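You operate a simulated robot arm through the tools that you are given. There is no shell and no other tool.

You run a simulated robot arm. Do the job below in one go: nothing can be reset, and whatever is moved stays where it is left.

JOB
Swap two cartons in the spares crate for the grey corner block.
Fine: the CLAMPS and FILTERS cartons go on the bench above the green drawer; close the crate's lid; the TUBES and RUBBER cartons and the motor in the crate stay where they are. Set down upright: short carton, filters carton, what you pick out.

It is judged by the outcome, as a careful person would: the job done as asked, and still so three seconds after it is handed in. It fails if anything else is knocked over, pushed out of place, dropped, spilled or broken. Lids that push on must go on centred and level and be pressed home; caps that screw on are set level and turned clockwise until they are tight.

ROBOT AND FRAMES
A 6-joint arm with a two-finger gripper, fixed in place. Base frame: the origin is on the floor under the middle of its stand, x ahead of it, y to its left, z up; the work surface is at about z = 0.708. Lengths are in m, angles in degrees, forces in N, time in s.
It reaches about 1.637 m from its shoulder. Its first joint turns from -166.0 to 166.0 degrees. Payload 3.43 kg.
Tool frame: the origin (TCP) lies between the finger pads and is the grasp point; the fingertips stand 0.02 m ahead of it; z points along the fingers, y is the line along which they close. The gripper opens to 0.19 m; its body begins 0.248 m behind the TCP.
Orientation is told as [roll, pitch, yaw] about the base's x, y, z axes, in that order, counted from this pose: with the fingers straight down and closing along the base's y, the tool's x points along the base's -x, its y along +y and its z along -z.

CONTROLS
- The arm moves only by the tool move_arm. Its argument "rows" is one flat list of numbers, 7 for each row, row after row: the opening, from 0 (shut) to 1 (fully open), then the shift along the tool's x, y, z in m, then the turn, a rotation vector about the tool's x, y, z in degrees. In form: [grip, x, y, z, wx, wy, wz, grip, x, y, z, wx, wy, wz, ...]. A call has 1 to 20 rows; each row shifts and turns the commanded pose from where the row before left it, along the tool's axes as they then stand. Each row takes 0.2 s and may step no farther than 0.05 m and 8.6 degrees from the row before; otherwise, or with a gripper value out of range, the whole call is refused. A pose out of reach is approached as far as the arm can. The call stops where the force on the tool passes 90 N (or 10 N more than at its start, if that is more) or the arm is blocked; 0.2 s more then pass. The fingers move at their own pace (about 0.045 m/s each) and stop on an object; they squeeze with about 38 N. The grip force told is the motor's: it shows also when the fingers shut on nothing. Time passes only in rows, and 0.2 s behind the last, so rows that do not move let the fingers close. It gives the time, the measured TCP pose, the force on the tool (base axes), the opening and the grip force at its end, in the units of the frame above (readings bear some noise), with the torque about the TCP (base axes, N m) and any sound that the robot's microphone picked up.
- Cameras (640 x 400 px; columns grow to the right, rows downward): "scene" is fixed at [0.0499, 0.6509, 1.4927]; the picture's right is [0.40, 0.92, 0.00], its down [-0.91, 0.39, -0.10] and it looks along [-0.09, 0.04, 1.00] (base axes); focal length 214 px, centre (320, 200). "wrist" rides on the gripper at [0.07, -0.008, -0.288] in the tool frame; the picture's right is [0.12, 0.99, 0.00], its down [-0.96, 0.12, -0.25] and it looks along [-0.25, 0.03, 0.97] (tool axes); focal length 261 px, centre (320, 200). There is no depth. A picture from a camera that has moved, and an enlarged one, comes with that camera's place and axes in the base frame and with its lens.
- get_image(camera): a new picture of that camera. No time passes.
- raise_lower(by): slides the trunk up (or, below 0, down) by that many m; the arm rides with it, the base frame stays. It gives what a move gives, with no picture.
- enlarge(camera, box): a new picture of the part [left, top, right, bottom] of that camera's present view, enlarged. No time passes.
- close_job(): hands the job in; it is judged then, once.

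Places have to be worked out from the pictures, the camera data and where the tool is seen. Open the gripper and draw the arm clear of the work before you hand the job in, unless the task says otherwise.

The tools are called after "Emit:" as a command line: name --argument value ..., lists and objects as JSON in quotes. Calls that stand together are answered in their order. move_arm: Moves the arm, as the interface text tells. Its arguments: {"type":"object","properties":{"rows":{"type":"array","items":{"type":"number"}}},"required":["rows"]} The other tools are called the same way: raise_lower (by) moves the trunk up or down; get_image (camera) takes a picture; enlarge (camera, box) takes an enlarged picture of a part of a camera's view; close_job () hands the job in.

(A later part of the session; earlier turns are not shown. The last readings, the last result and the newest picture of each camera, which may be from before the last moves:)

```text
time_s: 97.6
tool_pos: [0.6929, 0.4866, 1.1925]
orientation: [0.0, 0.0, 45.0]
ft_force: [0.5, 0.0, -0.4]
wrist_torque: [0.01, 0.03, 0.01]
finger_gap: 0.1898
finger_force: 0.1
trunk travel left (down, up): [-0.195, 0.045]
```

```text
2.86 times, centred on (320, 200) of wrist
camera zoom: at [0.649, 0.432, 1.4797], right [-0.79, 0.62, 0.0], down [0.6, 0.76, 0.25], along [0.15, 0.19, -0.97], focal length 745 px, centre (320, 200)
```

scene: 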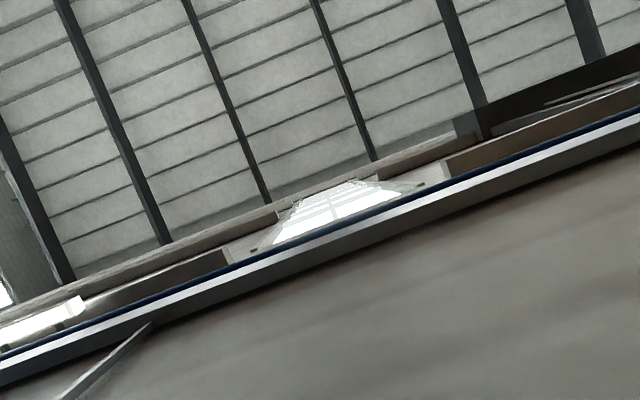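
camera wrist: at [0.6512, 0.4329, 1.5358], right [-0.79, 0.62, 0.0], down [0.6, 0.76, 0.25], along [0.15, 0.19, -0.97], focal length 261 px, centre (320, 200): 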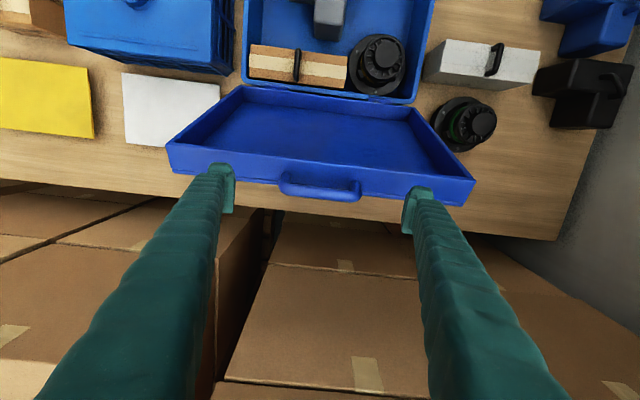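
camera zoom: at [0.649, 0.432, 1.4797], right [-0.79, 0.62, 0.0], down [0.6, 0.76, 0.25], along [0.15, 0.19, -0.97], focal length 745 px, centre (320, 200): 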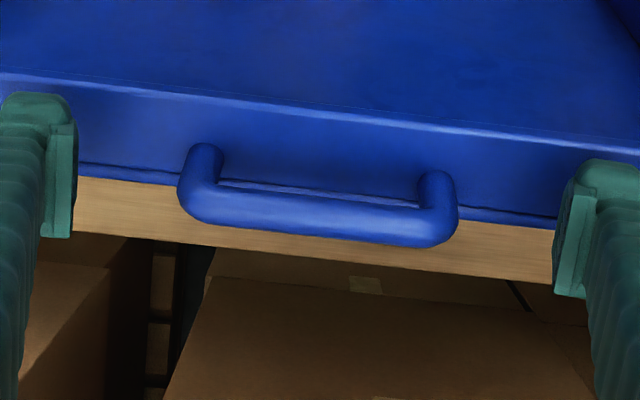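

Emit:
move_arm --rows '[0, 0, 0, 0, 0, 0, 0, 0, 0, 0, 0, 0, 0, 0, 0, 0, 0, 0, 0, 0, 0, 0, 0, 0, 0, 0, 0, 0, 0, 0, 0, 0, 0, 0, 0, 0, 0, 0, 0, 0, 0, 0]'

Emit:
enlarge --camera "wrist" --box '[210, 130, 430, 270]'

```text
time_s: 99.0
tool_pos: [0.6931, 0.4892, 1.1927]
orientation: [0.0, -0.1, 45.0]
ft_force: [2.0, -0.3, 1.5]
wrist_torque: [0.13, 0.2, 0.05]
finger_gap: 0.1136
finger_force: 43.0
trunk travel left (down, up): [-0.195, 0.045]
```

```text
2.86 times, centred on (320, 200) of wrist
camera zoom: at [0.6492, 0.4316, 1.48], right [-0.79, 0.62, 0.0], down [0.6, 0.76, 0.25], along [0.15, 0.19, -0.97], focal length 745 px, centre (320, 200)
```

zoom: 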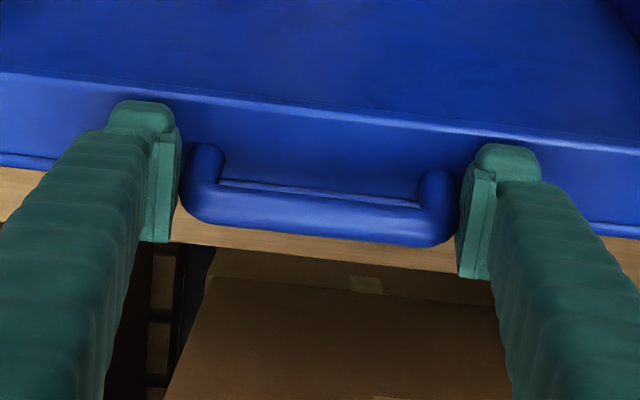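

Both pads are on the handle legs with a 0.114 m gap at 43 N. I'll begin swinging the lid along its arc about the hinge, two small steps first to check the forces.

Emit:
move_arm --rows '[0, 0.0155, 0, -0.0068, 0, 0, 0, 0, 0.0156, 0, -0.0063, 0, 0, 0]'

Emit:
get_image --camera "wrist"

```text
time_s: 99.6
tool_pos: [0.6711, 0.4658, 1.2065]
orientation: [0.0, 0.0, 44.9]
ft_force: [9.2, -4.5, 8.6]
wrist_torque: [-0.56, 0.31, 0.2]
finger_gap: 0.1133
finger_force: 44.5
trunk travel left (down, up): [-0.195, 0.045]
```

```text
taken
camera wrist: at [0.627, 0.4097, 1.4941], right [-0.79, 0.62, 0.0], down [0.6, 0.76, 0.25], along [0.15, 0.19, -0.97], focal length 261 px, centre (320, 200)
```

wrist: 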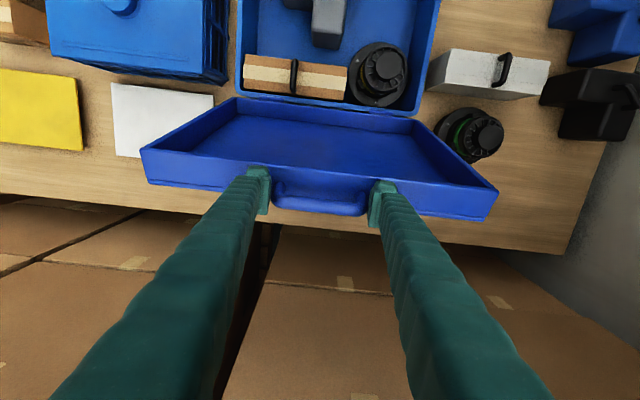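

The lid follows. There's a slight inward push of about 9 N, so I'll widen the arc by about 1 mm and continue.

Emit:
move_arm --rows '[0, 0.0159, -0.001, -0.0062, 0, 0, 0, 0, 0.0159, 0, -0.0053, 0, 0, 0, 0, 0, 0, 0, 0, 0, 0]'

```text
time_s: 100.4
tool_pos: [0.6487, 0.4445, 1.2183]
orientation: [0.0, 0.0, 45.0]
ft_force: [8.9, -5.8, 5.9]
wrist_torque: [-0.63, -0.11, 0.0]
finger_gap: 0.113
finger_force: 44.8
trunk travel left (down, up): [-0.195, 0.045]
```

Emit:
move_arm --rows '[0, 0.0165, -0.0015, -0.0044, 0, 0, 0, 0, 0.0164, -0.0005, -0.0039, 0, 0, 0, 0, 0.0167, 0, -0.0026, 0, 0, 0, 0, 0.0168, 0, -0.002, 0, 0, 0, 0, 0, 0, 0, 0, 0, 0]'

```text
time_s: 101.6
tool_pos: [0.6017, 0.3966, 1.2326]
orientation: [0.0, -0.1, 45.0]
ft_force: [1.4, 5.6, 28.5]
wrist_torque: [0.69, -0.32, -0.12]
finger_gap: 0.1124
finger_force: 44.6
trunk travel left (down, up): [-0.195, 0.045]
```

The upward reaction has grown to 28 N, so the true arc is a little higher than my path. I'll correct upward by 2.5 mm and re-read.

Emit:
move_arm --rows '[0, 0, 0.0003, -0.0025, 0, 0, 0, 0, 0, 0, 0, 0, 0, 0]'

```text
time_s: 102.2
tool_pos: [0.6024, 0.3964, 1.2327]
orientation: [-0.1, 0.1, 44.9]
ft_force: [-2.1, 4.5, 0.2]
wrist_torque: [-0.2, -1.1, 0.18]
finger_gap: 0.1129
finger_force: 44.7
trunk travel left (down, up): [-0.195, 0.045]
```

The reaction is back to about zero. Refitting the measured points puts the hinge at about (w=0.660, z=0.845) with radius 0.390. I'll continue over the top with that arc.

Emit:
move_arm --rows '[0, 0.016, 0, -0.0012, 0, 0, 0, 0, 0.0165, 0, -0.0009, 0, 0, 0, 0, 0.0272, 0, 0, 0, 0, 0, 0, 0, 0, 0, 0, 0, 0]'

```text
time_s: 103.2
tool_pos: [0.559, 0.3535, 1.2378]
orientation: [-0.1, 0.0, 45.0]
ft_force: [-6.4, 1.6, 33.1]
wrist_torque: [0.01, 0.59, 0.28]
finger_gap: 0.1107
finger_force: 45.2
trunk travel left (down, up): [-0.195, 0.045]
```

The force is rising again and the gap is shrinking slightly, so the pads may be creeping toward the rounded end of the handle. I'll look before going on.

Emit:
enlarge --camera "wrist" --box '[210, 110, 430, 250]'

Emit:
get_image --camera "wrist"

```text
2.86 times, centred on (320, 180) of wrist
camera zoom: at [0.5145, 0.2979, 1.5248], right [-0.79, 0.62, 0.0], down [0.6, 0.76, 0.25], along [0.15, 0.19, -0.97], focal length 745 px, centre (320, 257)
```

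zoom: 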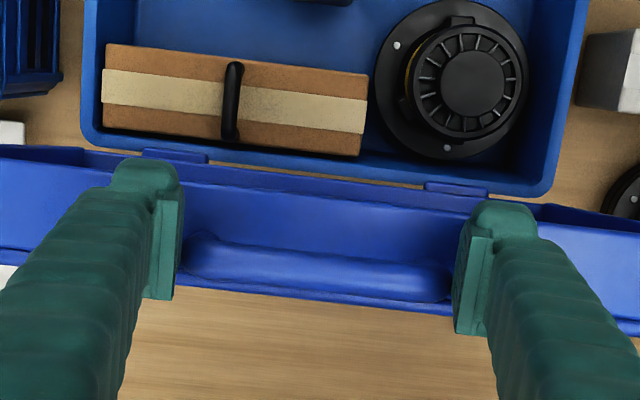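

```text
taken
camera wrist: at [0.5145, 0.2979, 1.5248], right [-0.79, 0.62, 0.0], down [0.6, 0.76, 0.25], along [0.15, 0.19, -0.97], focal length 261 px, centre (320, 200)
```

wrist: 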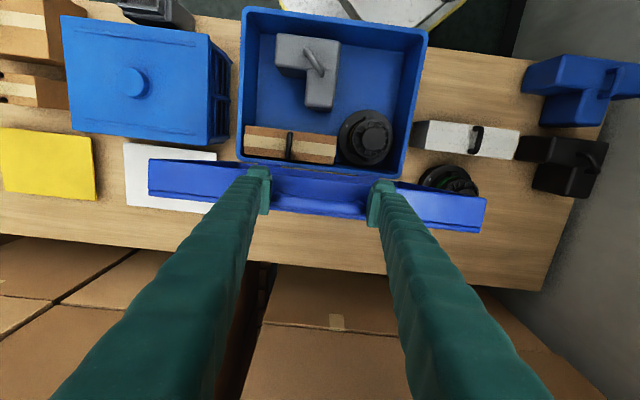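

Emit:
enlarge --camera "wrist" --box '[255, 160, 315, 220]'

Emit:
enlarge --camera "wrist" --box '[345, 170, 405, 230]'

```text
6.67 times, centred on (285, 190) of wrist
camera zoom: at [0.5145, 0.2979, 1.5248], right [-0.79, 0.62, 0.0], down [0.6, 0.76, 0.25], along [0.15, 0.19, -0.97], focal length 1738 px, centre (553, 267)
```

zoom: 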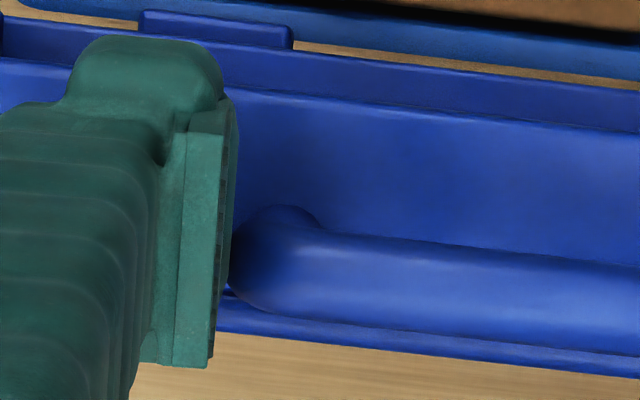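

```text
6.67 times, centred on (375, 200) of wrist
camera zoom: at [0.5145, 0.2979, 1.5248], right [-0.79, 0.62, 0.0], down [0.6, 0.76, 0.25], along [0.15, 0.19, -0.97], focal length 1738 px, centre (-47, 200)
```

zoom: 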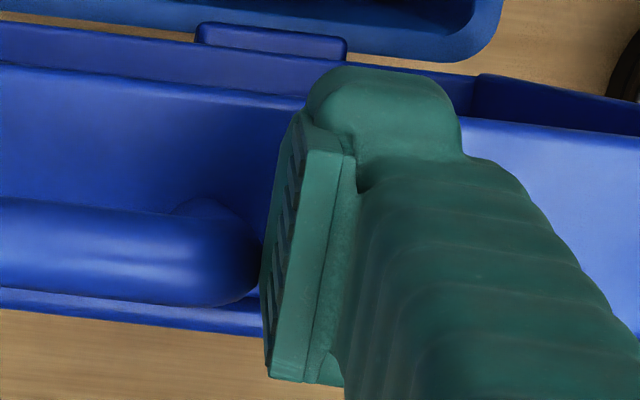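

The pads now sit on the handle's rounded corners rather than on the legs. With the lid nearly vertical I can safely press straight down, so I'll slide the pads back toward the lid in small steps while watching the force.

Emit:
move_arm --rows '[0, 0, 0, 0.002, 0, 0, 0, 0, 0, 0, 0, 0, 0, 0]'

```text
time_s: 103.8
tool_pos: [0.558, 0.3542, 1.2371]
orientation: [-0.1, -0.3, 45.0]
ft_force: [-7.9, 3.8, 66.7]
wrist_torque: [-0.11, -0.91, -0.1]
finger_gap: 0.1112
finger_force: 44.7
trunk travel left (down, up): [-0.195, 0.045]
```

The pads are not slipping; they grip firmly. That means the measured points lie on the lid's real arc, which fits a hinge at w≈0.653, z≈0.842 with radius 0.3955. I'll relieve the force and continue on that arc.

Emit:
move_arm --rows '[0, 0, 0, -0.0047, 0, 0, 0, 0, 0, 0, 0, 0, 0, 0]'

```text
time_s: 104.4
tool_pos: [0.56, 0.355, 1.2376]
orientation: [0.1, 0.1, 45.0]
ft_force: [-8.0, 10.0, 15.7]
wrist_torque: [-0.22, -1.53, 0.04]
finger_gap: 0.1107
finger_force: 45.5
trunk travel left (down, up): [-0.195, 0.045]
```

Emit:
move_arm --rows '[0, 0.0134, 0.0008, 0.0, 0, 0, 0, 0, 0.0134, 0, 0.0003, 0, 0, 0, 0, 0, 0, 0, 0, 0, 0]'

```text
time_s: 105.2
tool_pos: [0.5394, 0.3366, 1.2377]
orientation: [0.0, 0.0, 45.1]
ft_force: [-11.2, 6.4, 14.6]
wrist_torque: [-0.37, 0.09, -0.03]
finger_gap: 0.1087
finger_force: 45.1
trunk travel left (down, up): [-0.195, 0.045]
```

Emit:
enlarge --camera "wrist" --box '[255, 160, 325, 225]'

Emit:
enlarge --camera "wrist" --box '[340, 160, 410, 225]'

```text
6.15 times, centred on (290, 192) of wrist
camera zoom: at [0.4955, 0.2795, 1.5255], right [-0.79, 0.62, 0.0], down [0.6, 0.76, 0.25], along [0.15, 0.19, -0.97], focal length 1604 px, centre (505, 246)
```

zoom: 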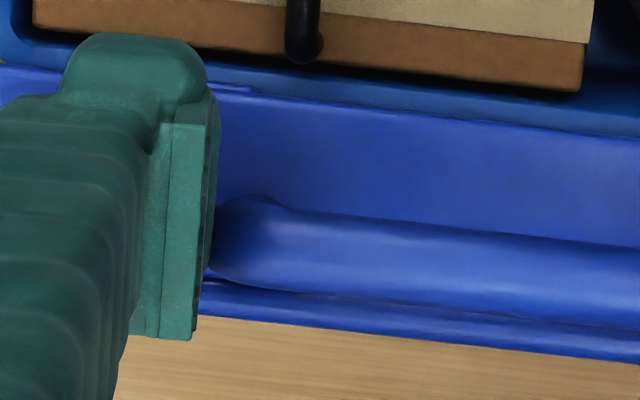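

```text
6.15 times, centred on (375, 192) of wrist
camera zoom: at [0.4955, 0.2795, 1.5255], right [-0.79, 0.62, 0.0], down [0.6, 0.76, 0.25], along [0.15, 0.19, -0.97], focal length 1604 px, centre (-18, 246)
```

zoom: 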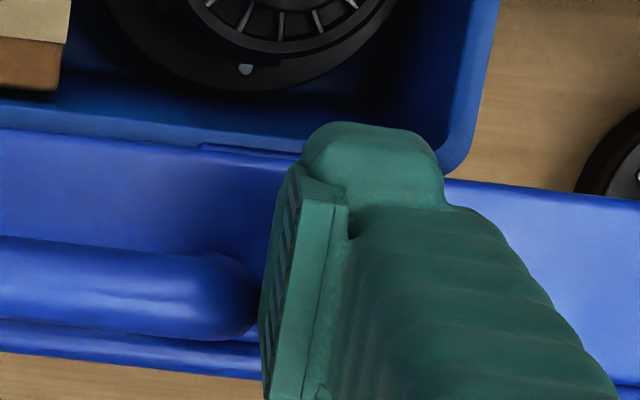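

The pads are on the handle's bends, so wedge forces push them outward. Tilting the gripper back relative to the handle should put the pad width over the straight legs. I'll tilt 8° in place and watch the gap and force.

Emit:
move_arm --rows '[0, 0, 0, 0, 0, 4, 0, 0, 0, 0, 0, 0, 4, 0, 0, 0, 0, 0, 0, 0, 0]'

```text
time_s: 106.0
tool_pos: [0.5385, 0.3349, 1.2403]
orientation: [-0.1, 7.9, 45.0]
ft_force: [-10.3, 2.3, 64.8]
wrist_torque: [0.92, -1.01, 0.38]
finger_gap: 0.1069
finger_force: 44.5
trunk travel left (down, up): [-0.195, 0.045]
```

Emit:
get_image --camera "wrist"

Emit:
enlarge --camera "wrist" --box '[225, 130, 415, 240]'

```text
taken
camera wrist: at [0.5222, 0.3069, 1.535], right [-0.79, 0.62, 0.02], down [0.62, 0.78, 0.11], along [0.06, 0.1, -0.99], focal length 261 px, centre (320, 200)
```

wrist: 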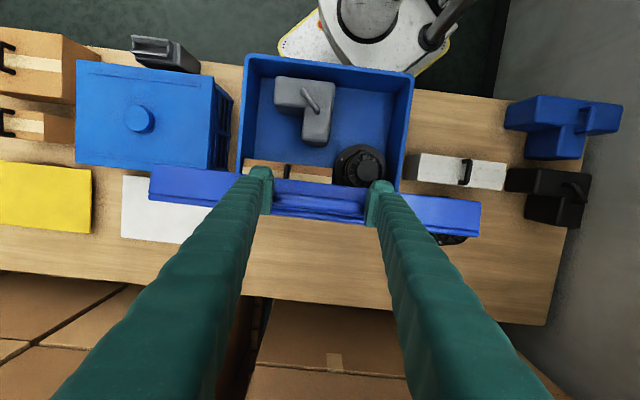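

```text
3.37 times, centred on (320, 185) of wrist
camera zoom: at [0.5222, 0.3069, 1.535], right [-0.79, 0.62, 0.02], down [0.62, 0.78, 0.11], along [0.06, 0.1, -0.99], focal length 878 px, centre (320, 250)
```

zoom: 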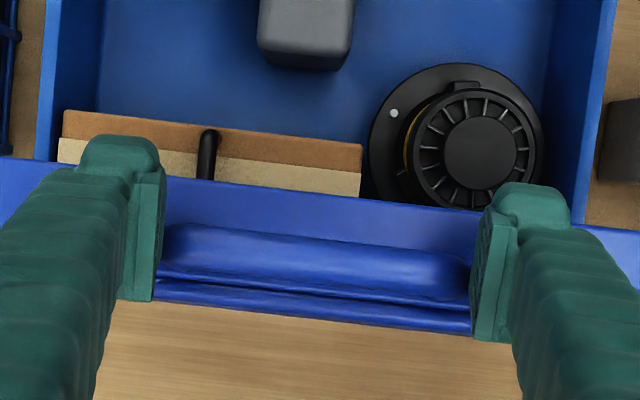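

The U-handle is shallow (about 31 mm), so this wide pinch tends to squeeze off its rounded ends and isn't safe. I'll take the lid back to its open rest and then re-grip from the side, with the fingers along the bar. First I'm undoing the tilt.

Emit:
move_arm --rows '[0, 0, 0, 0, 0, -4, 0, 0, 0, 0, 0, 0, -4, 0, 0, 0, 0, -0.001, 0, 0, 0]'

```text
time_s: 106.8
tool_pos: [0.5401, 0.3361, 1.2382]
orientation: [-0.1, 0.0, 44.9]
ft_force: [-7.5, 0.7, 26.9]
wrist_torque: [-0.88, -0.16, -0.45]
finger_gap: 0.1087
finger_force: 45.1
trunk travel left (down, up): [-0.195, 0.045]
```

Emit:
move_arm --rows '[0, -0.0135, 0, -0.0008, 0, 0, 0, 0, -0.0135, 0, -0.0004, 0, 0, 0, 0, -0.0135, 0, 0, 0, 0, 0, 0, -0.014, 0, 0.0003, 0, 0, 0, 0, -0.014, 0, 0.0008, 0, 0, 0, 0, -0.0135, 0, 0.001, 0, 0, 0]'

```text
time_s: 108.2
tool_pos: [0.5986, 0.394, 1.2404]
orientation: [-0.1, -0.3, 45.0]
ft_force: [0.2, 7.1, 56.7]
wrist_torque: [0.01, -0.48, -0.07]
finger_gap: 0.1072
finger_force: 44.8
trunk travel left (down, up): [-0.195, 0.045]
```

Emit:
move_arm --rows '[0, -0.02, 0, 0.001, 0, 0, 0, 0, -0.02, 0, 0.0035, 0, 0, 0, 0, -0.02, 0, 0.0045, 0, 0, 0]'

```text
time_s: 109.0
tool_pos: [0.6413, 0.4384, 1.2292]
orientation: [0.1, -0.1, 45.0]
ft_force: [8.1, 12.6, 47.5]
wrist_torque: [0.35, -1.65, 0.32]
finger_gap: 0.1087
finger_force: 45.3
trunk travel left (down, up): [-0.195, 0.045]
```

Emit:
move_arm --rows '[0, -0.02, 0, 0.006, 0, 0, 0, 0, -0.02, 0, 0.0075, 0, 0, 0, 0, -0.015, 0, 0.006, 0, 0, 0]'

Emit:
get_image --camera "wrist"

```text
time_s: 109.8
tool_pos: [0.6803, 0.4758, 1.2089]
orientation: [0.0, -0.1, 44.9]
ft_force: [10.0, 13.0, 31.5]
wrist_torque: [0.3, -1.16, 0.14]
finger_gap: 0.1083
finger_force: 44.4
trunk travel left (down, up): [-0.195, 0.045]
```

```text
taken
camera wrist: at [0.6359, 0.42, 1.4962], right [-0.79, 0.62, 0.0], down [0.6, 0.76, 0.25], along [0.15, 0.19, -0.97], focal length 261 px, centre (320, 200)
```

wrist: 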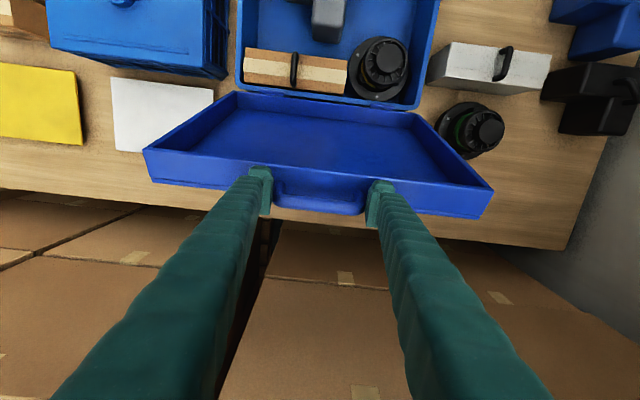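

Emit:
move_arm --rows '[0, -0.009, 0, 0.0038, 0, 0, 0, 0, -0.006, 0, 0.003, 0, 0, 0, 0, 0, 0, 0, 0, 0, 0]'

```text
time_s: 110.6
tool_pos: [0.69, 0.4872, 1.2027]
orientation: [0.1, -0.1, 45.0]
ft_force: [3.4, 9.4, 21.2]
wrist_torque: [-0.06, -0.53, -0.06]
finger_gap: 0.1073
finger_force: 44.7
trunk travel left (down, up): [-0.195, 0.045]
```

The lid is back at its rest, within a few millimetres. I'll release and rise clear, then check that nothing moved.

Emit:
move_arm --rows '[0.75, 0, 0, 0, 0, 0, 0, 0.75, 0, 0, 0, 0, 0, 0, 0.75, 0, 0, -0.02, 0, 0, 0, 0.75, 0, 0, -0.03, 0, 0, 0, 0.75, 0.03, 0, -0.03, 0, 0, 0, 0.75, 0.04, 0, -0.01, 0, 0, 0]'

Emit:
get_image --camera "wrist"

```text
time_s: 112.0
tool_pos: [0.642, 0.4376, 1.2924]
orientation: [0.0, 0.1, 45.1]
ft_force: [1.9, 0.4, -0.6]
wrist_torque: [-0.15, 0.2, 0.01]
finger_gap: 0.1426
finger_force: 0.1
trunk travel left (down, up): [-0.195, 0.045]
```

```text
taken
camera wrist: at [0.5981, 0.3813, 1.5795], right [-0.79, 0.62, 0.0], down [0.6, 0.76, 0.25], along [0.15, 0.19, -0.97], focal length 261 px, centre (320, 200)
```

wrist: 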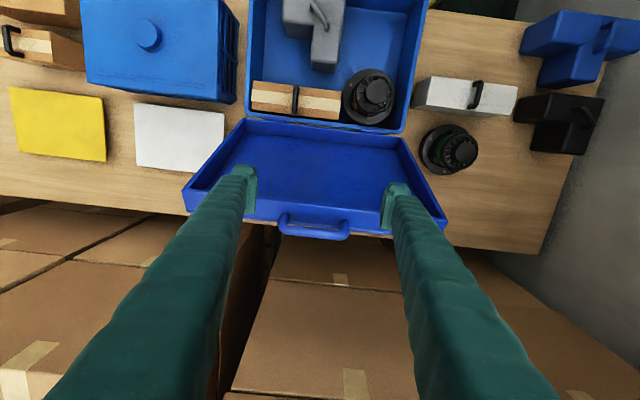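

The lid is back where it was and nothing moved. For the side grip I'll reorient in free space so the gripper points along the bar (−s, sloping about 25° down) with one finger on each side of it. First I'm backing off and turning.

Emit:
move_arm --rows '[0.26, 0.042, -0.01, -0.002, 0, 0, 0, 0.26, 0.042, -0.01, -0.002, 0, 0, 0, 0.26, 0.042, -0.01, -0.002, 0, 0, 0, 0.26, 0.042, -0.01, -0.002, 0, 0, 0, 0.26, 0.042, -0.01, 0, 0, 0, 0, 0.26, 0, 0, 0, 0, 0, 7.5, 0.26, 0, 0, 0, 0, 0, 7.5, 0.26, 0, 0, 0, 0, 0, 7.5, 0.26, 0, 0, 0, 0, 0, 7.5, 0.26, 0, 0, 0, 0, 0, 7.5, 0.26, 0, 0, 0, 0, 0, 7.5, 0.26, 0, 0, 0, 0, 0, 7.5, 0.26, 0, 0, 0, 0, 0, 7.5, 0.26, 0, 0, 0, 0, 0, 7.5, 0.26, 0, 0, 0, 0, 0, 7.5, 0.26, 0, 0, 0, 0, 0, 7.5, 0.26, 0, 0, 0, 0, 0, 7.5]'

Emit:
move_arm --rows '[0.26, 0, 0, 0, 0, 8, 0, 0.26, 0, 0, 0, 0, 8, 0, 0.26, 0, 0, 0, 0, 8, 0, 0.26, 0, 0, 0, 0, 8, 0]'

Emit:
get_image --camera "wrist"

```text
time_s: 115.6
tool_pos: [0.5288, 0.2532, 1.3004]
orientation: [0.0, 0.0, -45.2]
ft_force: [-0.4, 0.9, 0.2]
wrist_torque: [0.0, 0.0, -0.01]
finger_gap: 0.0491
finger_force: 0.2
trunk travel left (down, up): [-0.195, 0.045]
```

```text
time_s: 116.6
tool_pos: [0.5258, 0.2581, 1.2872]
orientation: [0.3, 31.9, -45.0]
ft_force: [-0.1, 0.8, 0.9]
wrist_torque: [-0.11, -0.13, 0.02]
finger_gap: 0.0495
finger_force: 0.1
out of reach, approached as far as the arm can: row 4
trunk travel left (down, up): [-0.195, 0.045]
```

```text
taken
camera wrist: at [0.5824, 0.1855, 1.5684], right [0.63, 0.77, 0.07], down [0.75, -0.59, -0.3], along [-0.19, 0.24, -0.95], focal length 261 px, centre (320, 200)
```

wrist: 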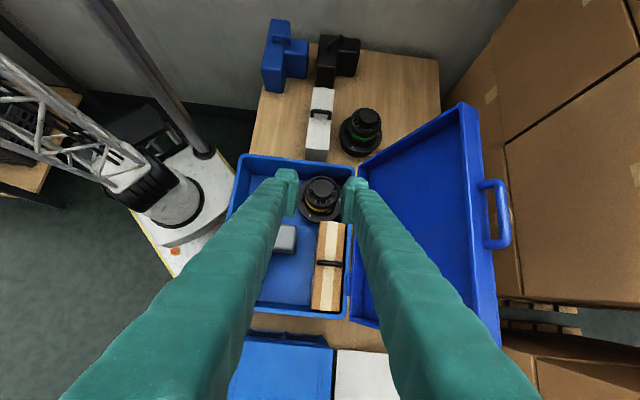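

This orientation is out of reach at 1.30 m height. I'll raise the trunk fully for more reach, come down a little, and continue tilting.

Emit:
raise_lower --by 0.045

```text
time_s: 117.5
tool_pos: [0.5252, 0.258, 1.3332]
orientation: [0.3, 31.9, -45.0]
ft_force: [-0.5, -0.3, -0.1]
wrist_torque: [-0.02, 0.04, 0.01]
finger_gap: 0.0496
finger_force: 0.0
trunk travel left (down, up): [-0.24, 0.0]
```

Emit:
move_arm --rows '[0.26, -0.0177, 0, 0.0283, 0, 0, 0, 0.26, -0.0177, 0, 0.0283, 0, 0, 0, 0.26, -0.0177, 0, 0.0283, 0, 0, 0, 0.26, 0, 0, 0, 0, 8, 0, 0.26, 0, 0, 0, 0, 8, 0, 0.26, 0, 0, 0, 0, 8, 0, 0.26, 0, 0, 0, 0, 8, 0, 0.26, 0, 0, 0, 0, 0, 0]'

Emit:
get_image --camera "wrist"

```text
time_s: 119.3
tool_pos: [0.5199, 0.2703, 1.2152]
orientation: [0.9, 63.6, -44.8]
ft_force: [0.7, -0.2, 0.1]
wrist_torque: [0.05, 0.07, 0.02]
finger_gap: 0.0496
finger_force: 0.0
out of reach, approached as far as the arm can: row 7
trunk travel left (down, up): [-0.24, 0.0]
```

```text
taken
camera wrist: at [0.6722, 0.1007, 1.4057], right [0.67, 0.73, 0.11], down [0.54, -0.38, -0.75], along [-0.51, 0.57, -0.65], focal length 261 px, centre (320, 200)
```

wrist: 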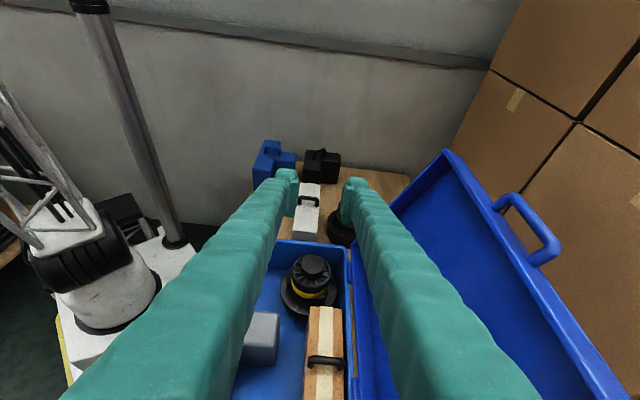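

Emit:
move_arm --rows '[0.26, -0.0225, 0, 0.011, 0, 0, 0, 0.26, -0.0225, 0, 0.011, 0, 0, 0, 0.26, -0.0225, 0, 0.011, 0, 0, 0, 0.26, 0, 0, 0, 0, 0, 0]'

```text
time_s: 120.3
tool_pos: [0.5217, 0.2702, 1.1417]
orientation: [0.6, 63.9, -44.7]
ft_force: [0.3, 0.5, 0.1]
wrist_torque: [0.01, 0.01, 0.01]
finger_gap: 0.0493
finger_force: 0.1
trunk travel left (down, up): [-0.24, 0.0]
```

Reach at this tilt is limited only when high and far out, and the horizontal pose is only needed low and near the robot, at the end of the swing. I'll test that end pose in free space in front of the bench before touching the lid.

Emit:
move_arm --rows '[0.26, -0.0112, -0.0388, -0.0115, 0, 0, 0, 0.26, -0.0112, -0.0388, -0.0115, 0, 0, 0, 0.26, -0.0112, -0.0388, -0.0115, 0, 0, 0, 0.26, -0.0112, -0.0388, -0.0115, 0, 0, 0, 0.26, -0.0112, -0.0388, -0.0115, 0, 0, 0, 0.26, -0.0112, -0.0388, -0.0115, 0, 0, 0, 0.26, -0.0112, -0.0388, -0.0115, 0, 0, 0, 0.26, -0.0112, -0.0388, -0.0115, 0, 0, 0]'

Emit:
get_image --camera "wrist"

```text
time_s: 122.1
tool_pos: [0.3848, -0.0311, 1.0922]
orientation: [0.6, 63.9, -44.6]
ft_force: [0.9, 0.3, -0.4]
wrist_torque: [-0.02, 0.02, 0.09]
finger_gap: 0.0493
finger_force: 0.1
out of reach, approached as far as the arm can: row 8
trunk travel left (down, up): [-0.24, 0.0]
```

```text
taken
camera wrist: at [0.5379, -0.1991, 1.2821], right [0.67, 0.74, 0.11], down [0.54, -0.38, -0.75], along [-0.51, 0.56, -0.65], focal length 261 px, centre (320, 200)
```

wrist: 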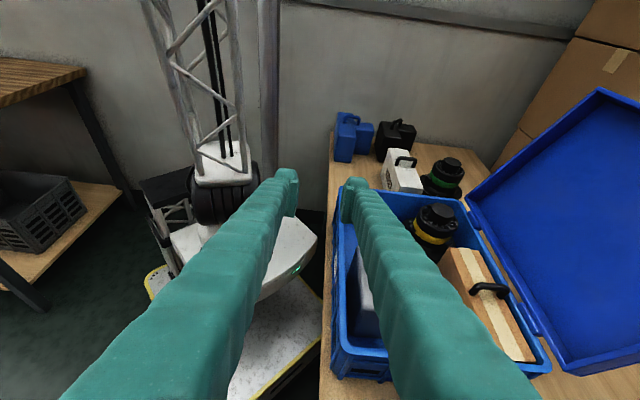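

The sideways pose isn't reachable near the robot either, so I'll use a vertical gripper that straddles the bar loosely, one finger in front and one behind. It can push the lid over and then let it down resting on the front finger. First I'm testing whether the vertical pose reaches the end point in front of the crate.

Emit:
move_arm --rows '[0.26, 0, 0, 0, 0, -8, 0, 0.26, 0, 0, 0, 0, -8, 0, 0.26, 0, 0, 0, 0, -8, 0, 0.26, 0, 0, 0, 0, -8, 0, 0.26, 0, 0, 0, 0, -8, 0, 0.26, 0, 0, 0, 0, -8, 0, 0.26, 0, 0, 0, 0, -8, 0, 0.26, 0, 0, 0, 0, -8, 0, 0.26, 0, 0, 0, 0, 0, 0]'

```text
time_s: 124.1
tool_pos: [0.3853, -0.0318, 1.0929]
orientation: [0.2, -0.2, -45.2]
ft_force: [0.0, 0.3, -0.4]
wrist_torque: [-0.02, -0.05, -0.01]
finger_gap: 0.0493
finger_force: 0.1
trunk travel left (down, up): [-0.24, 0.0]
```

Emit:
move_arm --rows '[0.26, 0.0375, 0, 0, 0, 0, 0, 0.26, 0.0375, 0, 0, 0, 0, 0, 0.26, 0.0375, 0, 0, 0, 0, 0, 0.26, 0.0375, 0, 0, 0, 0, 0, 0.26, 0, 0, 0.04, 0, 0, 0, 0.26, 0, 0, 0.04, 0, 0, 0, 0.26, 0, 0, 0.04, 0, 0, 0, 0.26, 0, 0, 0.04, 0, 0, 0]'

Emit:
get_image --camera "wrist"

```text
time_s: 125.9
tool_pos: [0.2809, 0.0706, 0.9331]
orientation: [0.4, -0.1, -45.2]
ft_force: [-0.3, 0.2, 0.2]
wrist_torque: [0.05, -0.07, 0.0]
finger_gap: 0.0494
finger_force: 0.1
trunk travel left (down, up): [-0.24, 0.0]
```

```text
taken
camera wrist: at [0.2228, 0.1143, 1.2191], right [0.62, 0.78, 0.01], down [0.76, -0.6, 0.25], along [0.2, -0.15, -0.97], focal length 261 px, centre (320, 200)
```

wrist: 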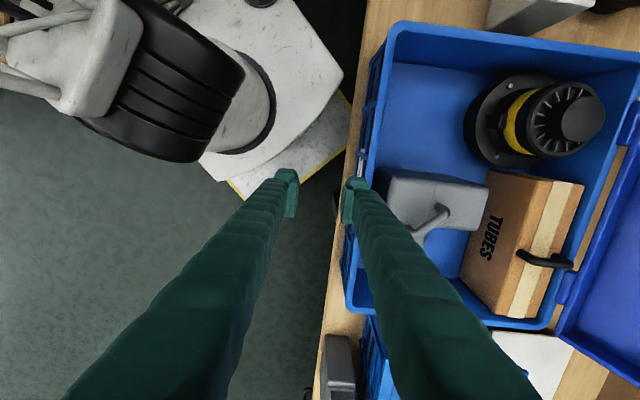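

The vertical pose is reachable there. I'll check whether leaning the gripper forward, so the front finger lies more under the handle, is possible too.

Emit:
move_arm --rows '[0.26, 0, 0, -0.03, 0, 0, 0, 0.26, 0, 0, 0, -8, 0, 0, 0.26, 0, 0, 0, -8, 0, 0, 0.26, 0, 0, 0, -8, 0, 0, 0.26, 0, 0, 0, 0, 0, 0]'

Emit:
get_image --camera "wrist"

```text
time_s: 127.3
tool_pos: [0.2666, 0.1059, 0.9613]
orientation: [24.3, -0.1, -36.3]
ft_force: [-0.4, -1.1, 0.0]
wrist_torque: [0.0, 0.03, -0.02]
finger_gap: 0.0495
finger_force: 0.2
trunk travel left (down, up): [-0.24, 0.0]
stopped in row 5: the arm was blocked; the commanded pose is now the measured one
```

```text
taken
camera wrist: at [0.1336, 0.0464, 1.2198], right [0.44, 0.8, 0.41], down [0.78, -0.57, 0.28], along [0.45, 0.2, -0.87], focal length 261 px, centre (320, 200)
```

wrist: 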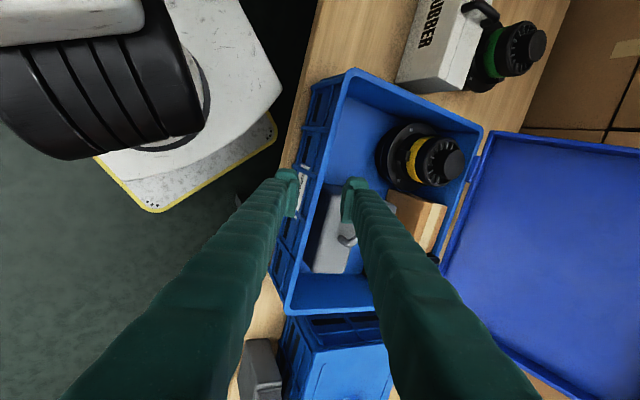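

Leaning forward by about 24° is blocked, so I'll work with the vertical gripper. I'm backing out of that test pose, levelling and rising.

Emit:
move_arm --rows '[0.26, 0, 0.02, -0.0457, 0, 0, 0, 0.26, 0, 0, 0, 8.1, 0, 0, 0.26, 0, 0, 0, 8.1, 0, 0, 0.26, 0, 0, 0, 8.1, 0, 0, 0.26, 0, 0, 0, 0, 0, 0]'

```text
time_s: 128.7
tool_pos: [0.2792, 0.0754, 1.0125]
orientation: [-0.1, -0.2, -44.4]
ft_force: [-0.3, -0.4, -0.1]
wrist_torque: [-0.04, 0.01, -0.02]
finger_gap: 0.0495
finger_force: 0.0
trunk travel left (down, up): [-0.24, 0.0]
stopped in row 5: the arm was blocked; the commanded pose is now the measured one
```

Emit:
move_arm --rows '[0.26, 0, 0, 0, 0, 0, 0.6, 0.26, 0, 0.03, -0.03, 0, 0, 0, 0.26, 0, 0.03, -0.035, 0, 0, 0, 0.26, 0, 0.03, -0.035, 0, 0, 0, 0.26, 0, 0.03, -0.035, 0, 0, 0, 0.26, 0, 0.03, -0.035, 0, 0, 0, 0.26, 0, 0.03, -0.035, 0, 0, 0, 0.26, 0, 0.03, -0.03, 0, 0, 0]'

Emit:
get_image --camera "wrist"

```text
time_s: 130.5
tool_pos: [0.4276, 0.2246, 1.2464]
orientation: [0.1, -0.1, -45.0]
ft_force: [0.5, -0.2, 1.1]
wrist_torque: [0.12, -0.14, 0.01]
finger_gap: 0.0495
finger_force: 0.1
trunk travel left (down, up): [-0.24, 0.0]
```

```text
taken
camera wrist: at [0.3691, 0.2687, 1.5327], right [0.62, 0.79, 0.0], down [0.76, -0.6, 0.25], along [0.2, -0.15, -0.97], focal length 261 px, centre (320, 200)
```

wrist: 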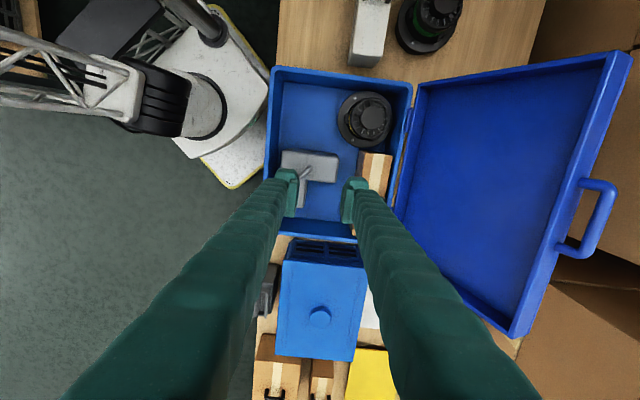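

Everything is still in place. I'll go above the bar, with the gripper vertical and fingers front and back.

Emit:
move_arm --rows '[0.26, 0, 0.03, -0.025, 0, 0, 0, 0.26, 0, 0.045, -0.025, 0, 0, 0, 0.26, 0, 0.045, 0, 0, 0, 0, 0.26, 0, 0.045, 0, 0, 0, 0, 0.26, 0, 0.045, 0, 0, 0, 0, 0.26, 0, 0.045, 0, 0, 0, 0, 0.26, 0, 0.045, 0, 0, 0, 0, 0.26, 0, 0.045, 0, 0, 0, 0, 0.26, 0, 0.036, 0.01, 0, 0, 0, 0.26, 0, 0, 0, 0, 0, 0]'

Emit:
get_image --camera "wrist"

Emit:
enlarge --camera "wrist" --box '[240, 100, 400, 240]'

```text
refused: row 2 steps farther than a row can; nothing moved
```

```text
taken
camera wrist: at [0.3691, 0.2687, 1.5327], right [0.62, 0.79, 0.0], down [0.76, -0.6, 0.25], along [0.2, -0.15, -0.97], focal length 261 px, centre (320, 200)
```

wrist: 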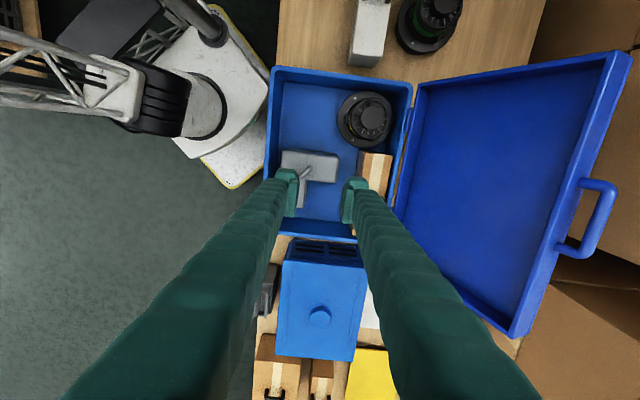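

```text
2.86 times, centred on (320, 170) of wrist
camera zoom: at [0.3691, 0.2687, 1.5327], right [0.62, 0.79, 0.0], down [0.76, -0.6, 0.25], along [0.2, -0.15, -0.97], focal length 745 px, centre (320, 286)
```

zoom: 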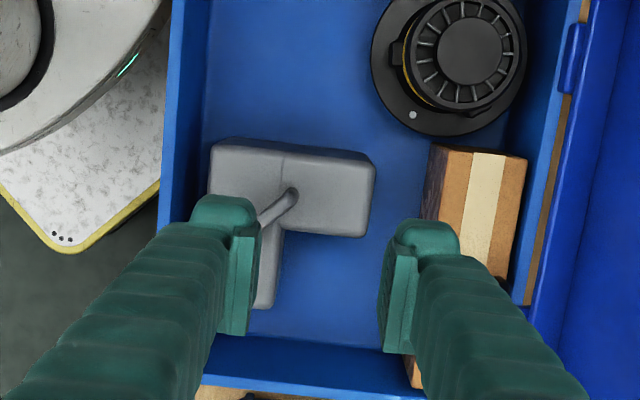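

That call was refused because row 2 stepped too far. I'm resending it with smaller steps.

Emit:
move_arm --rows '[0.26, 0, 0.03, -0.025, 0, 0, 0, 0.26, 0, 0.035, -0.025, 0, 0, 0, 0.26, 0, 0.045, 0, 0, 0, 0, 0.26, 0, 0.045, 0, 0, 0, 0, 0.26, 0, 0.045, 0, 0, 0, 0, 0.26, 0, 0.045, 0, 0, 0, 0, 0.26, 0, 0.045, 0, 0, 0, 0, 0.26, 0, 0.045, 0, 0, 0, 0, 0.26, 0, 0.046, 0.01, 0, 0, 0, 0.26, 0, 0, 0, 0, 0, 0]'

Emit:
get_image --camera "wrist"

Emit:
enlarge --camera "wrist" --box '[240, 100, 400, 240]'

```text
time_s: 132.7
tool_pos: [0.6976, 0.4955, 1.2849]
orientation: [0.0, -0.2, -44.9]
ft_force: [0.4, 0.2, -0.8]
wrist_torque: [-0.1, 0.09, 0.05]
finger_gap: 0.0493
finger_force: 0.1
trunk travel left (down, up): [-0.24, 0.0]
```

```text
taken
camera wrist: at [0.6419, 0.5397, 1.5717], right [0.62, 0.79, 0.0], down [0.76, -0.6, 0.25], along [0.2, -0.16, -0.97], focal length 261 px, centre (320, 200)
```

wrist: 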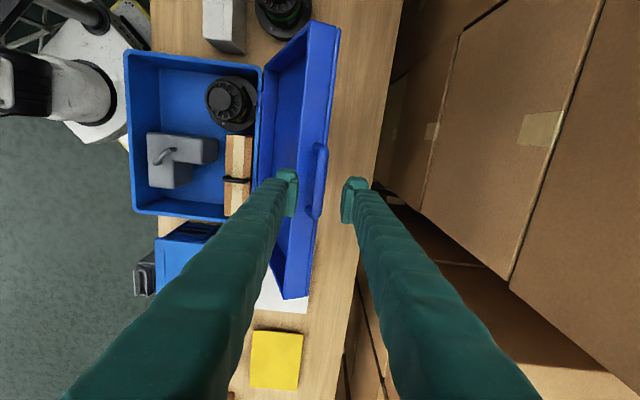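

```text
2.86 times, centred on (320, 170) of wrist
camera zoom: at [0.6419, 0.5397, 1.5717], right [0.62, 0.79, 0.0], down [0.76, -0.6, 0.25], along [0.2, -0.16, -0.97], focal length 745 px, centre (320, 286)
```

zoom: 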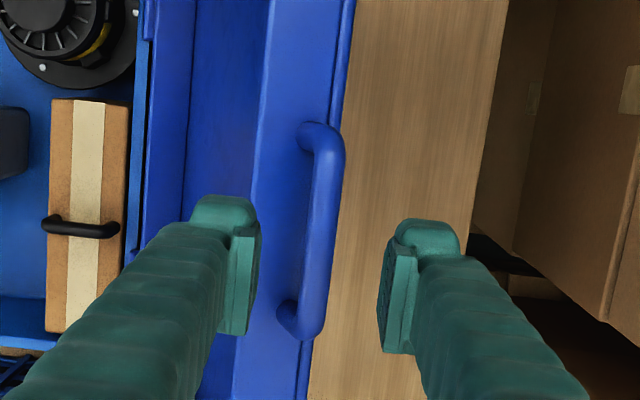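

The bar is centred between the two fingers. I'll descend so the tips pass about 12 mm below the bar, staying above the lid's edge.

Emit:
move_arm --rows '[0.26, 0, 0.001, 0.03, 0, 0, 0, 0.26, 0, 0, 0.03, 0, 0, 0, 0.26, 0, 0, 0.0165, 0, 0, 0, 0.26, 0, 0, 0, 0, 0, 0]'

Emit:
enlarge --camera "wrist" --box '[240, 120, 400, 260]'

```text
time_s: 133.7
tool_pos: [0.6961, 0.4968, 1.2089]
orientation: [0.1, -0.2, -45.0]
ft_force: [0.2, -0.1, -0.2]
wrist_torque: [-0.03, -0.02, -0.01]
finger_gap: 0.0493
finger_force: 0.1
trunk travel left (down, up): [-0.24, 0.0]
```

```text
2.86 times, centred on (320, 190) of wrist
camera zoom: at [0.6398, 0.5402, 1.4956], right [0.62, 0.79, 0.0], down [0.76, -0.6, 0.25], along [0.2, -0.16, -0.97], focal length 745 px, centre (320, 229)
```

zoom: 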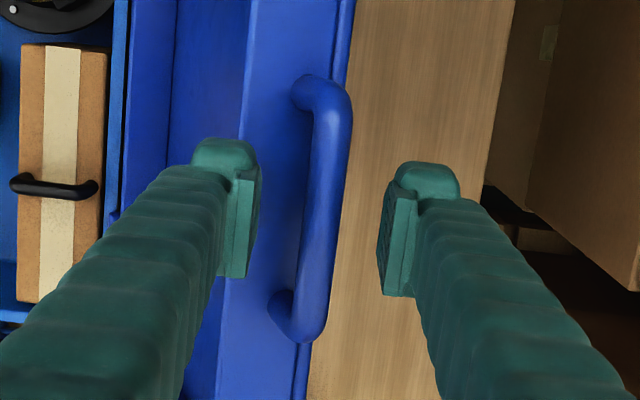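

The fingers straddle the bar with no contact. I'll narrow the gap a little and start pushing the lid over from behind, following the arc.

Emit:
move_arm --rows '[0.19, 0, 0, 0, 0, 0, 0, 0.19, 0, -0.0263, -0.0076, 0, 0, 0, 0.19, 0, -0.0263, -0.0076, 0, 0, 0, 0.19, 0, 0, 0, 0, 0, 0]'

Emit:
enlarge --camera "wrist" --box '[240, 120, 400, 260]'

```text
time_s: 134.7
tool_pos: [0.6584, 0.4572, 1.2261]
orientation: [0.0, -0.2, -45.0]
ft_force: [0.9, 0.8, 0.4]
wrist_torque: [0.03, -0.03, 0.02]
finger_gap: 0.0366
finger_force: 0.1
trunk travel left (down, up): [-0.24, 0.0]
```

```text
2.86 times, centred on (320, 190) of wrist
camera zoom: at [0.6021, 0.5008, 1.5112], right [0.62, 0.79, 0.0], down [0.76, -0.6, 0.25], along [0.2, -0.16, -0.97], focal length 745 px, centre (320, 229)
```

zoom: 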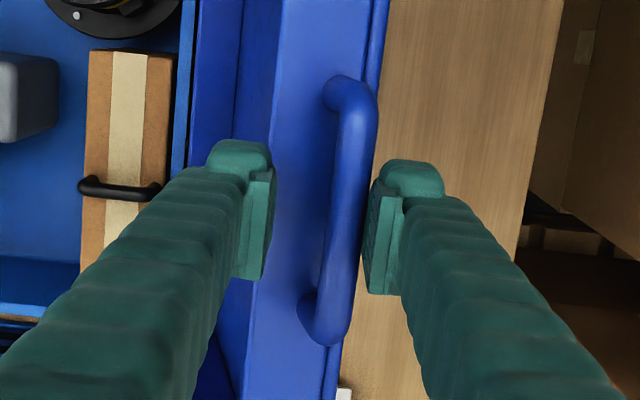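

The rear finger pushes the bar smoothly with only about 1 N. I'll continue toward vertical.

Emit:
move_arm --rows '[0.19, 0, -0.033, -0.0095, 0, 0, 0, 0.19, 0, -0.0339, -0.0075, 0, 0, 0, 0.19, 0, -0.0343, -0.0045, 0, 0, 0, 0.19, 0, 0, 0, 0, 0, 0]'

Emit:
enlarge --camera "wrist" --box '[240, 120, 400, 260]'

```text
time_s: 135.7
tool_pos: [0.5875, 0.3857, 1.247]
orientation: [0.0, -0.2, -44.9]
ft_force: [0.4, -0.1, 0.9]
wrist_torque: [0.02, -0.04, -0.04]
finger_gap: 0.0365
finger_force: 0.6
trunk travel left (down, up): [-0.24, 0.0]
```

```text
2.86 times, centred on (320, 190) of wrist
camera zoom: at [0.5305, 0.4298, 1.5339], right [0.62, 0.79, 0.0], down [0.76, -0.6, 0.25], along [0.2, -0.16, -0.97], focal length 745 px, centre (320, 229)
```

zoom: 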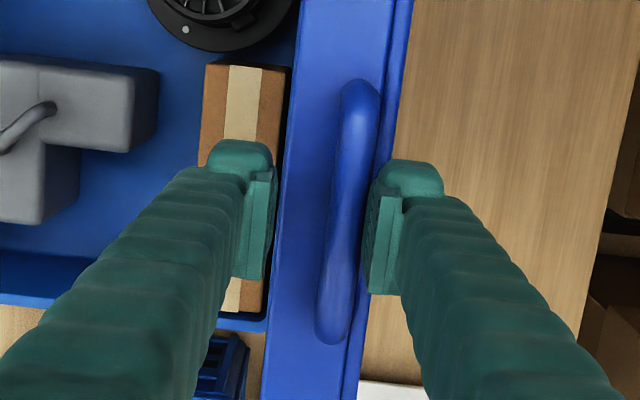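

Emit:
move_arm --rows '[0.19, 0, -0.0225, 0.0035, 0, 0, 0, 0.19, 0, -0.0225, 0.0025, 0, 0, 0, 0.19, 0, 0, 0, 0, 0, 0]'

Emit:
enlarge --camera "wrist" --box '[240, 120, 400, 260]'

```text
time_s: 136.5
tool_pos: [0.5579, 0.3549, 1.2421]
orientation: [0.0, -0.2, -45.0]
ft_force: [0.7, 0.7, 0.3]
wrist_torque: [0.0, -0.01, -0.05]
finger_gap: 0.0362
finger_force: 0.5
trunk travel left (down, up): [-0.24, 0.0]
```

```text
2.86 times, centred on (320, 190) of wrist
camera zoom: at [0.4999, 0.3988, 1.5283], right [0.62, 0.79, 0.0], down [0.76, -0.6, 0.25], along [0.2, -0.15, -0.97], focal length 745 px, centre (320, 229)
```

zoom: 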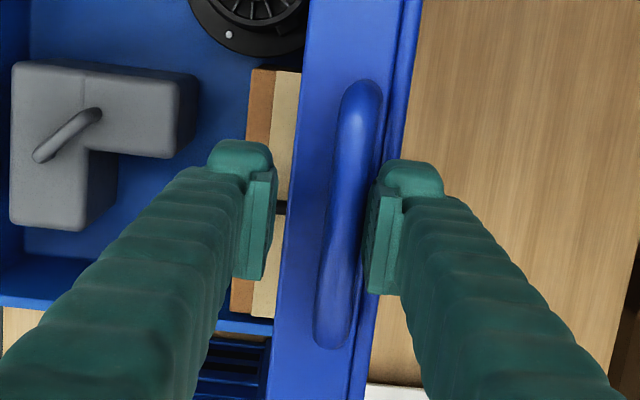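

Emit:
move_arm --rows '[0.19, 0, -0.015, 0.0005, 0, 0, 0, 0.19, 0, -0.015, 0.001, 0, 0, 0, 0.19, 0, 0, 0, 0, 0, 0]'

Emit:
enlarge --camera "wrist" --box '[240, 120, 400, 260]'

```text
time_s: 137.3
tool_pos: [0.536, 0.3329, 1.2389]
orientation: [0.0, -0.2, -45.0]
ft_force: [-1.0, -0.4, 1.1]
wrist_torque: [0.04, -0.05, 0.0]
finger_gap: 0.0362
finger_force: 0.0
trunk travel left (down, up): [-0.24, 0.0]
```

```text
2.86 times, centred on (320, 190) of wrist
camera zoom: at [0.4792, 0.3771, 1.526], right [0.62, 0.79, 0.0], down [0.76, -0.6, 0.25], along [0.2, -0.16, -0.97], focal length 745 px, centre (320, 229)
```

zoom: 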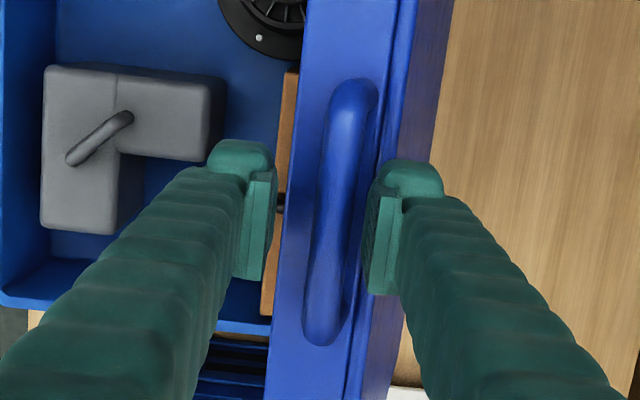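

Emit:
move_arm --rows '[0.19, 0, 0, 0, 0, 0, 0, 0.19, 0, 0, 0, 0, 0, 0]'

Emit:
enlarge --camera "wrist" --box '[240, 120, 400, 260]'

```text
time_s: 137.9
tool_pos: [0.5368, 0.3326, 1.2389]
orientation: [0.0, -0.2, -45.0]
ft_force: [0.2, 0.0, 0.0]
wrist_torque: [0.02, 0.01, 0.0]
finger_gap: 0.0362
finger_force: 0.1
trunk travel left (down, up): [-0.24, 0.0]
```

```text
2.86 times, centred on (320, 190) of wrist
camera zoom: at [0.4794, 0.3773, 1.526], right [0.62, 0.79, 0.0], down [0.76, -0.6, 0.25], along [0.2, -0.16, -0.97], focal length 745 px, centre (320, 229)
```

zoom: 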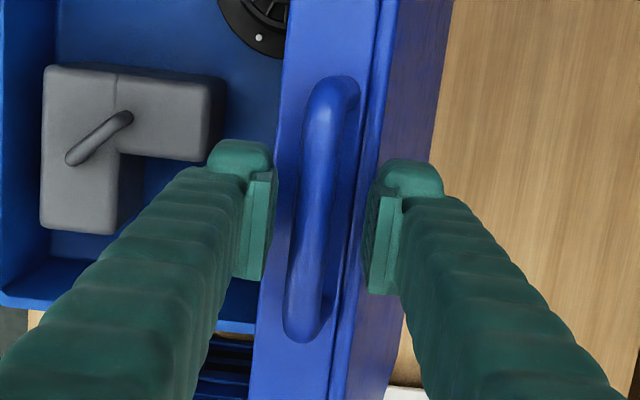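

The lid has passed its balance point and is leaning slowly forward onto the front finger, so the hinge seems damped. I'll wait a moment to let it come to rest there.

Emit:
move_arm --rows '[0.19, 0, 0, 0, 0, 0, 0, 0.19, 0, 0, 0, 0, 0, 0, 0.19, 0, 0, 0, 0, 0, 0]'

Emit:
enlarge --camera "wrist" --box '[240, 120, 400, 260]'

```text
time_s: 138.7
tool_pos: [0.5367, 0.333, 1.2392]
orientation: [0.0, -0.2, -45.0]
ft_force: [-0.5, -0.3, -0.1]
wrist_torque: [0.03, 0.01, 0.01]
finger_gap: 0.0363
finger_force: 0.3
trunk travel left (down, up): [-0.24, 0.0]
```

```text
2.86 times, centred on (320, 190) of wrist
camera zoom: at [0.4794, 0.3773, 1.526], right [0.62, 0.79, 0.0], down [0.76, -0.6, 0.25], along [0.2, -0.16, -0.97], focal length 745 px, centre (320, 229)
```

zoom: 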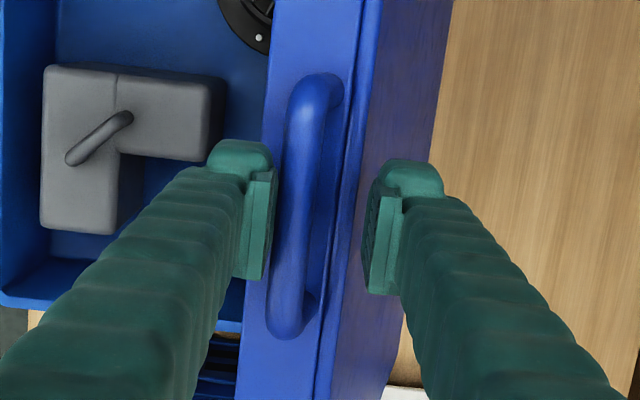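

The bar now rests gently on the front finger at about 0.5 N. I'll lower the lid along the arc, letting it follow the finger.

Emit:
move_arm --rows '[0.19, 0, -0.0198, 0.004, 0, 0, 0, 0.19, 0, -0.0198, 0.0054, 0, 0, 0, 0.19, 0, -0.0164, 0.005, 0, 0, 0, 0.19, 0, -0.0164, 0.0054, 0, 0, 0, 0.19, 0, 0, 0, 0, 0, 0]'

Emit:
enlarge --camera "wrist" --box '[240, 120, 400, 260]'

```text
time_s: 139.9
tool_pos: [0.4841, 0.2822, 1.221]
orientation: [0.0, -0.2, -45.0]
ft_force: [-0.6, -0.7, 1.2]
wrist_torque: [0.0, 0.02, 0.03]
finger_gap: 0.0369
finger_force: 0.7
trunk travel left (down, up): [-0.24, 0.0]
```

```text
2.86 times, centred on (320, 190) of wrist
camera zoom: at [0.4272, 0.326, 1.5072], right [0.62, 0.79, 0.0], down [0.76, -0.6, 0.25], along [0.2, -0.15, -0.97], focal length 745 px, centre (320, 229)
```

zoom: 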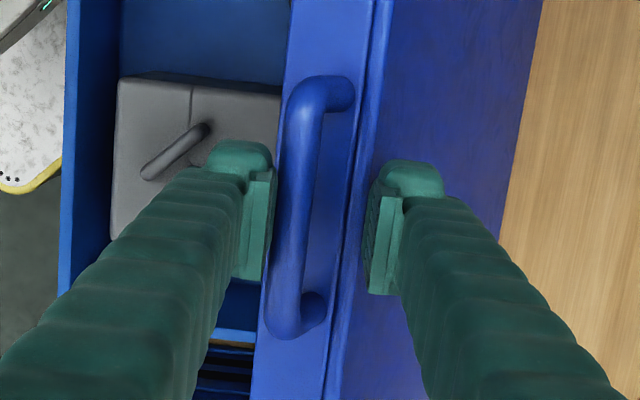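

The bar is resting on the front finger. I'll widen the gap a bit so the rear finger stays clear of the lid's outer face, then keep lowering.

Emit:
move_arm --rows '[0.32, 0, 0.007, 0.002, 0, 0, 0, 0.32, 0, 0.005, 0.002, 0, 0, 0, 0.32, 0, -0.0155, 0.0065, 0, 0, 0, 0.32, 0, -0.0155, 0.0068, 0, 0, 0, 0.32, 0, 0, 0, 0, 0, 0]'

Emit:
enlarge --camera "wrist" --box '[240, 120, 400, 260]'

```text
time_s: 141.1
tool_pos: [0.4714, 0.2678, 1.2028]
orientation: [-0.1, -0.2, -45.0]
ft_force: [-0.4, -0.7, 0.1]
wrist_torque: [0.02, 0.02, 0.05]
finger_gap: 0.0613
finger_force: 0.1
trunk travel left (down, up): [-0.24, 0.0]
```

```text
2.86 times, centred on (320, 190) of wrist
camera zoom: at [0.4137, 0.3122, 1.4893], right [0.62, 0.79, 0.0], down [0.76, -0.6, 0.25], along [0.2, -0.16, -0.97], focal length 745 px, centre (320, 229)
```

zoom: 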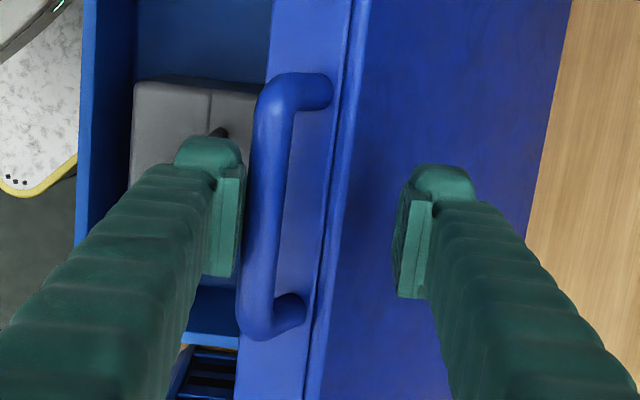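

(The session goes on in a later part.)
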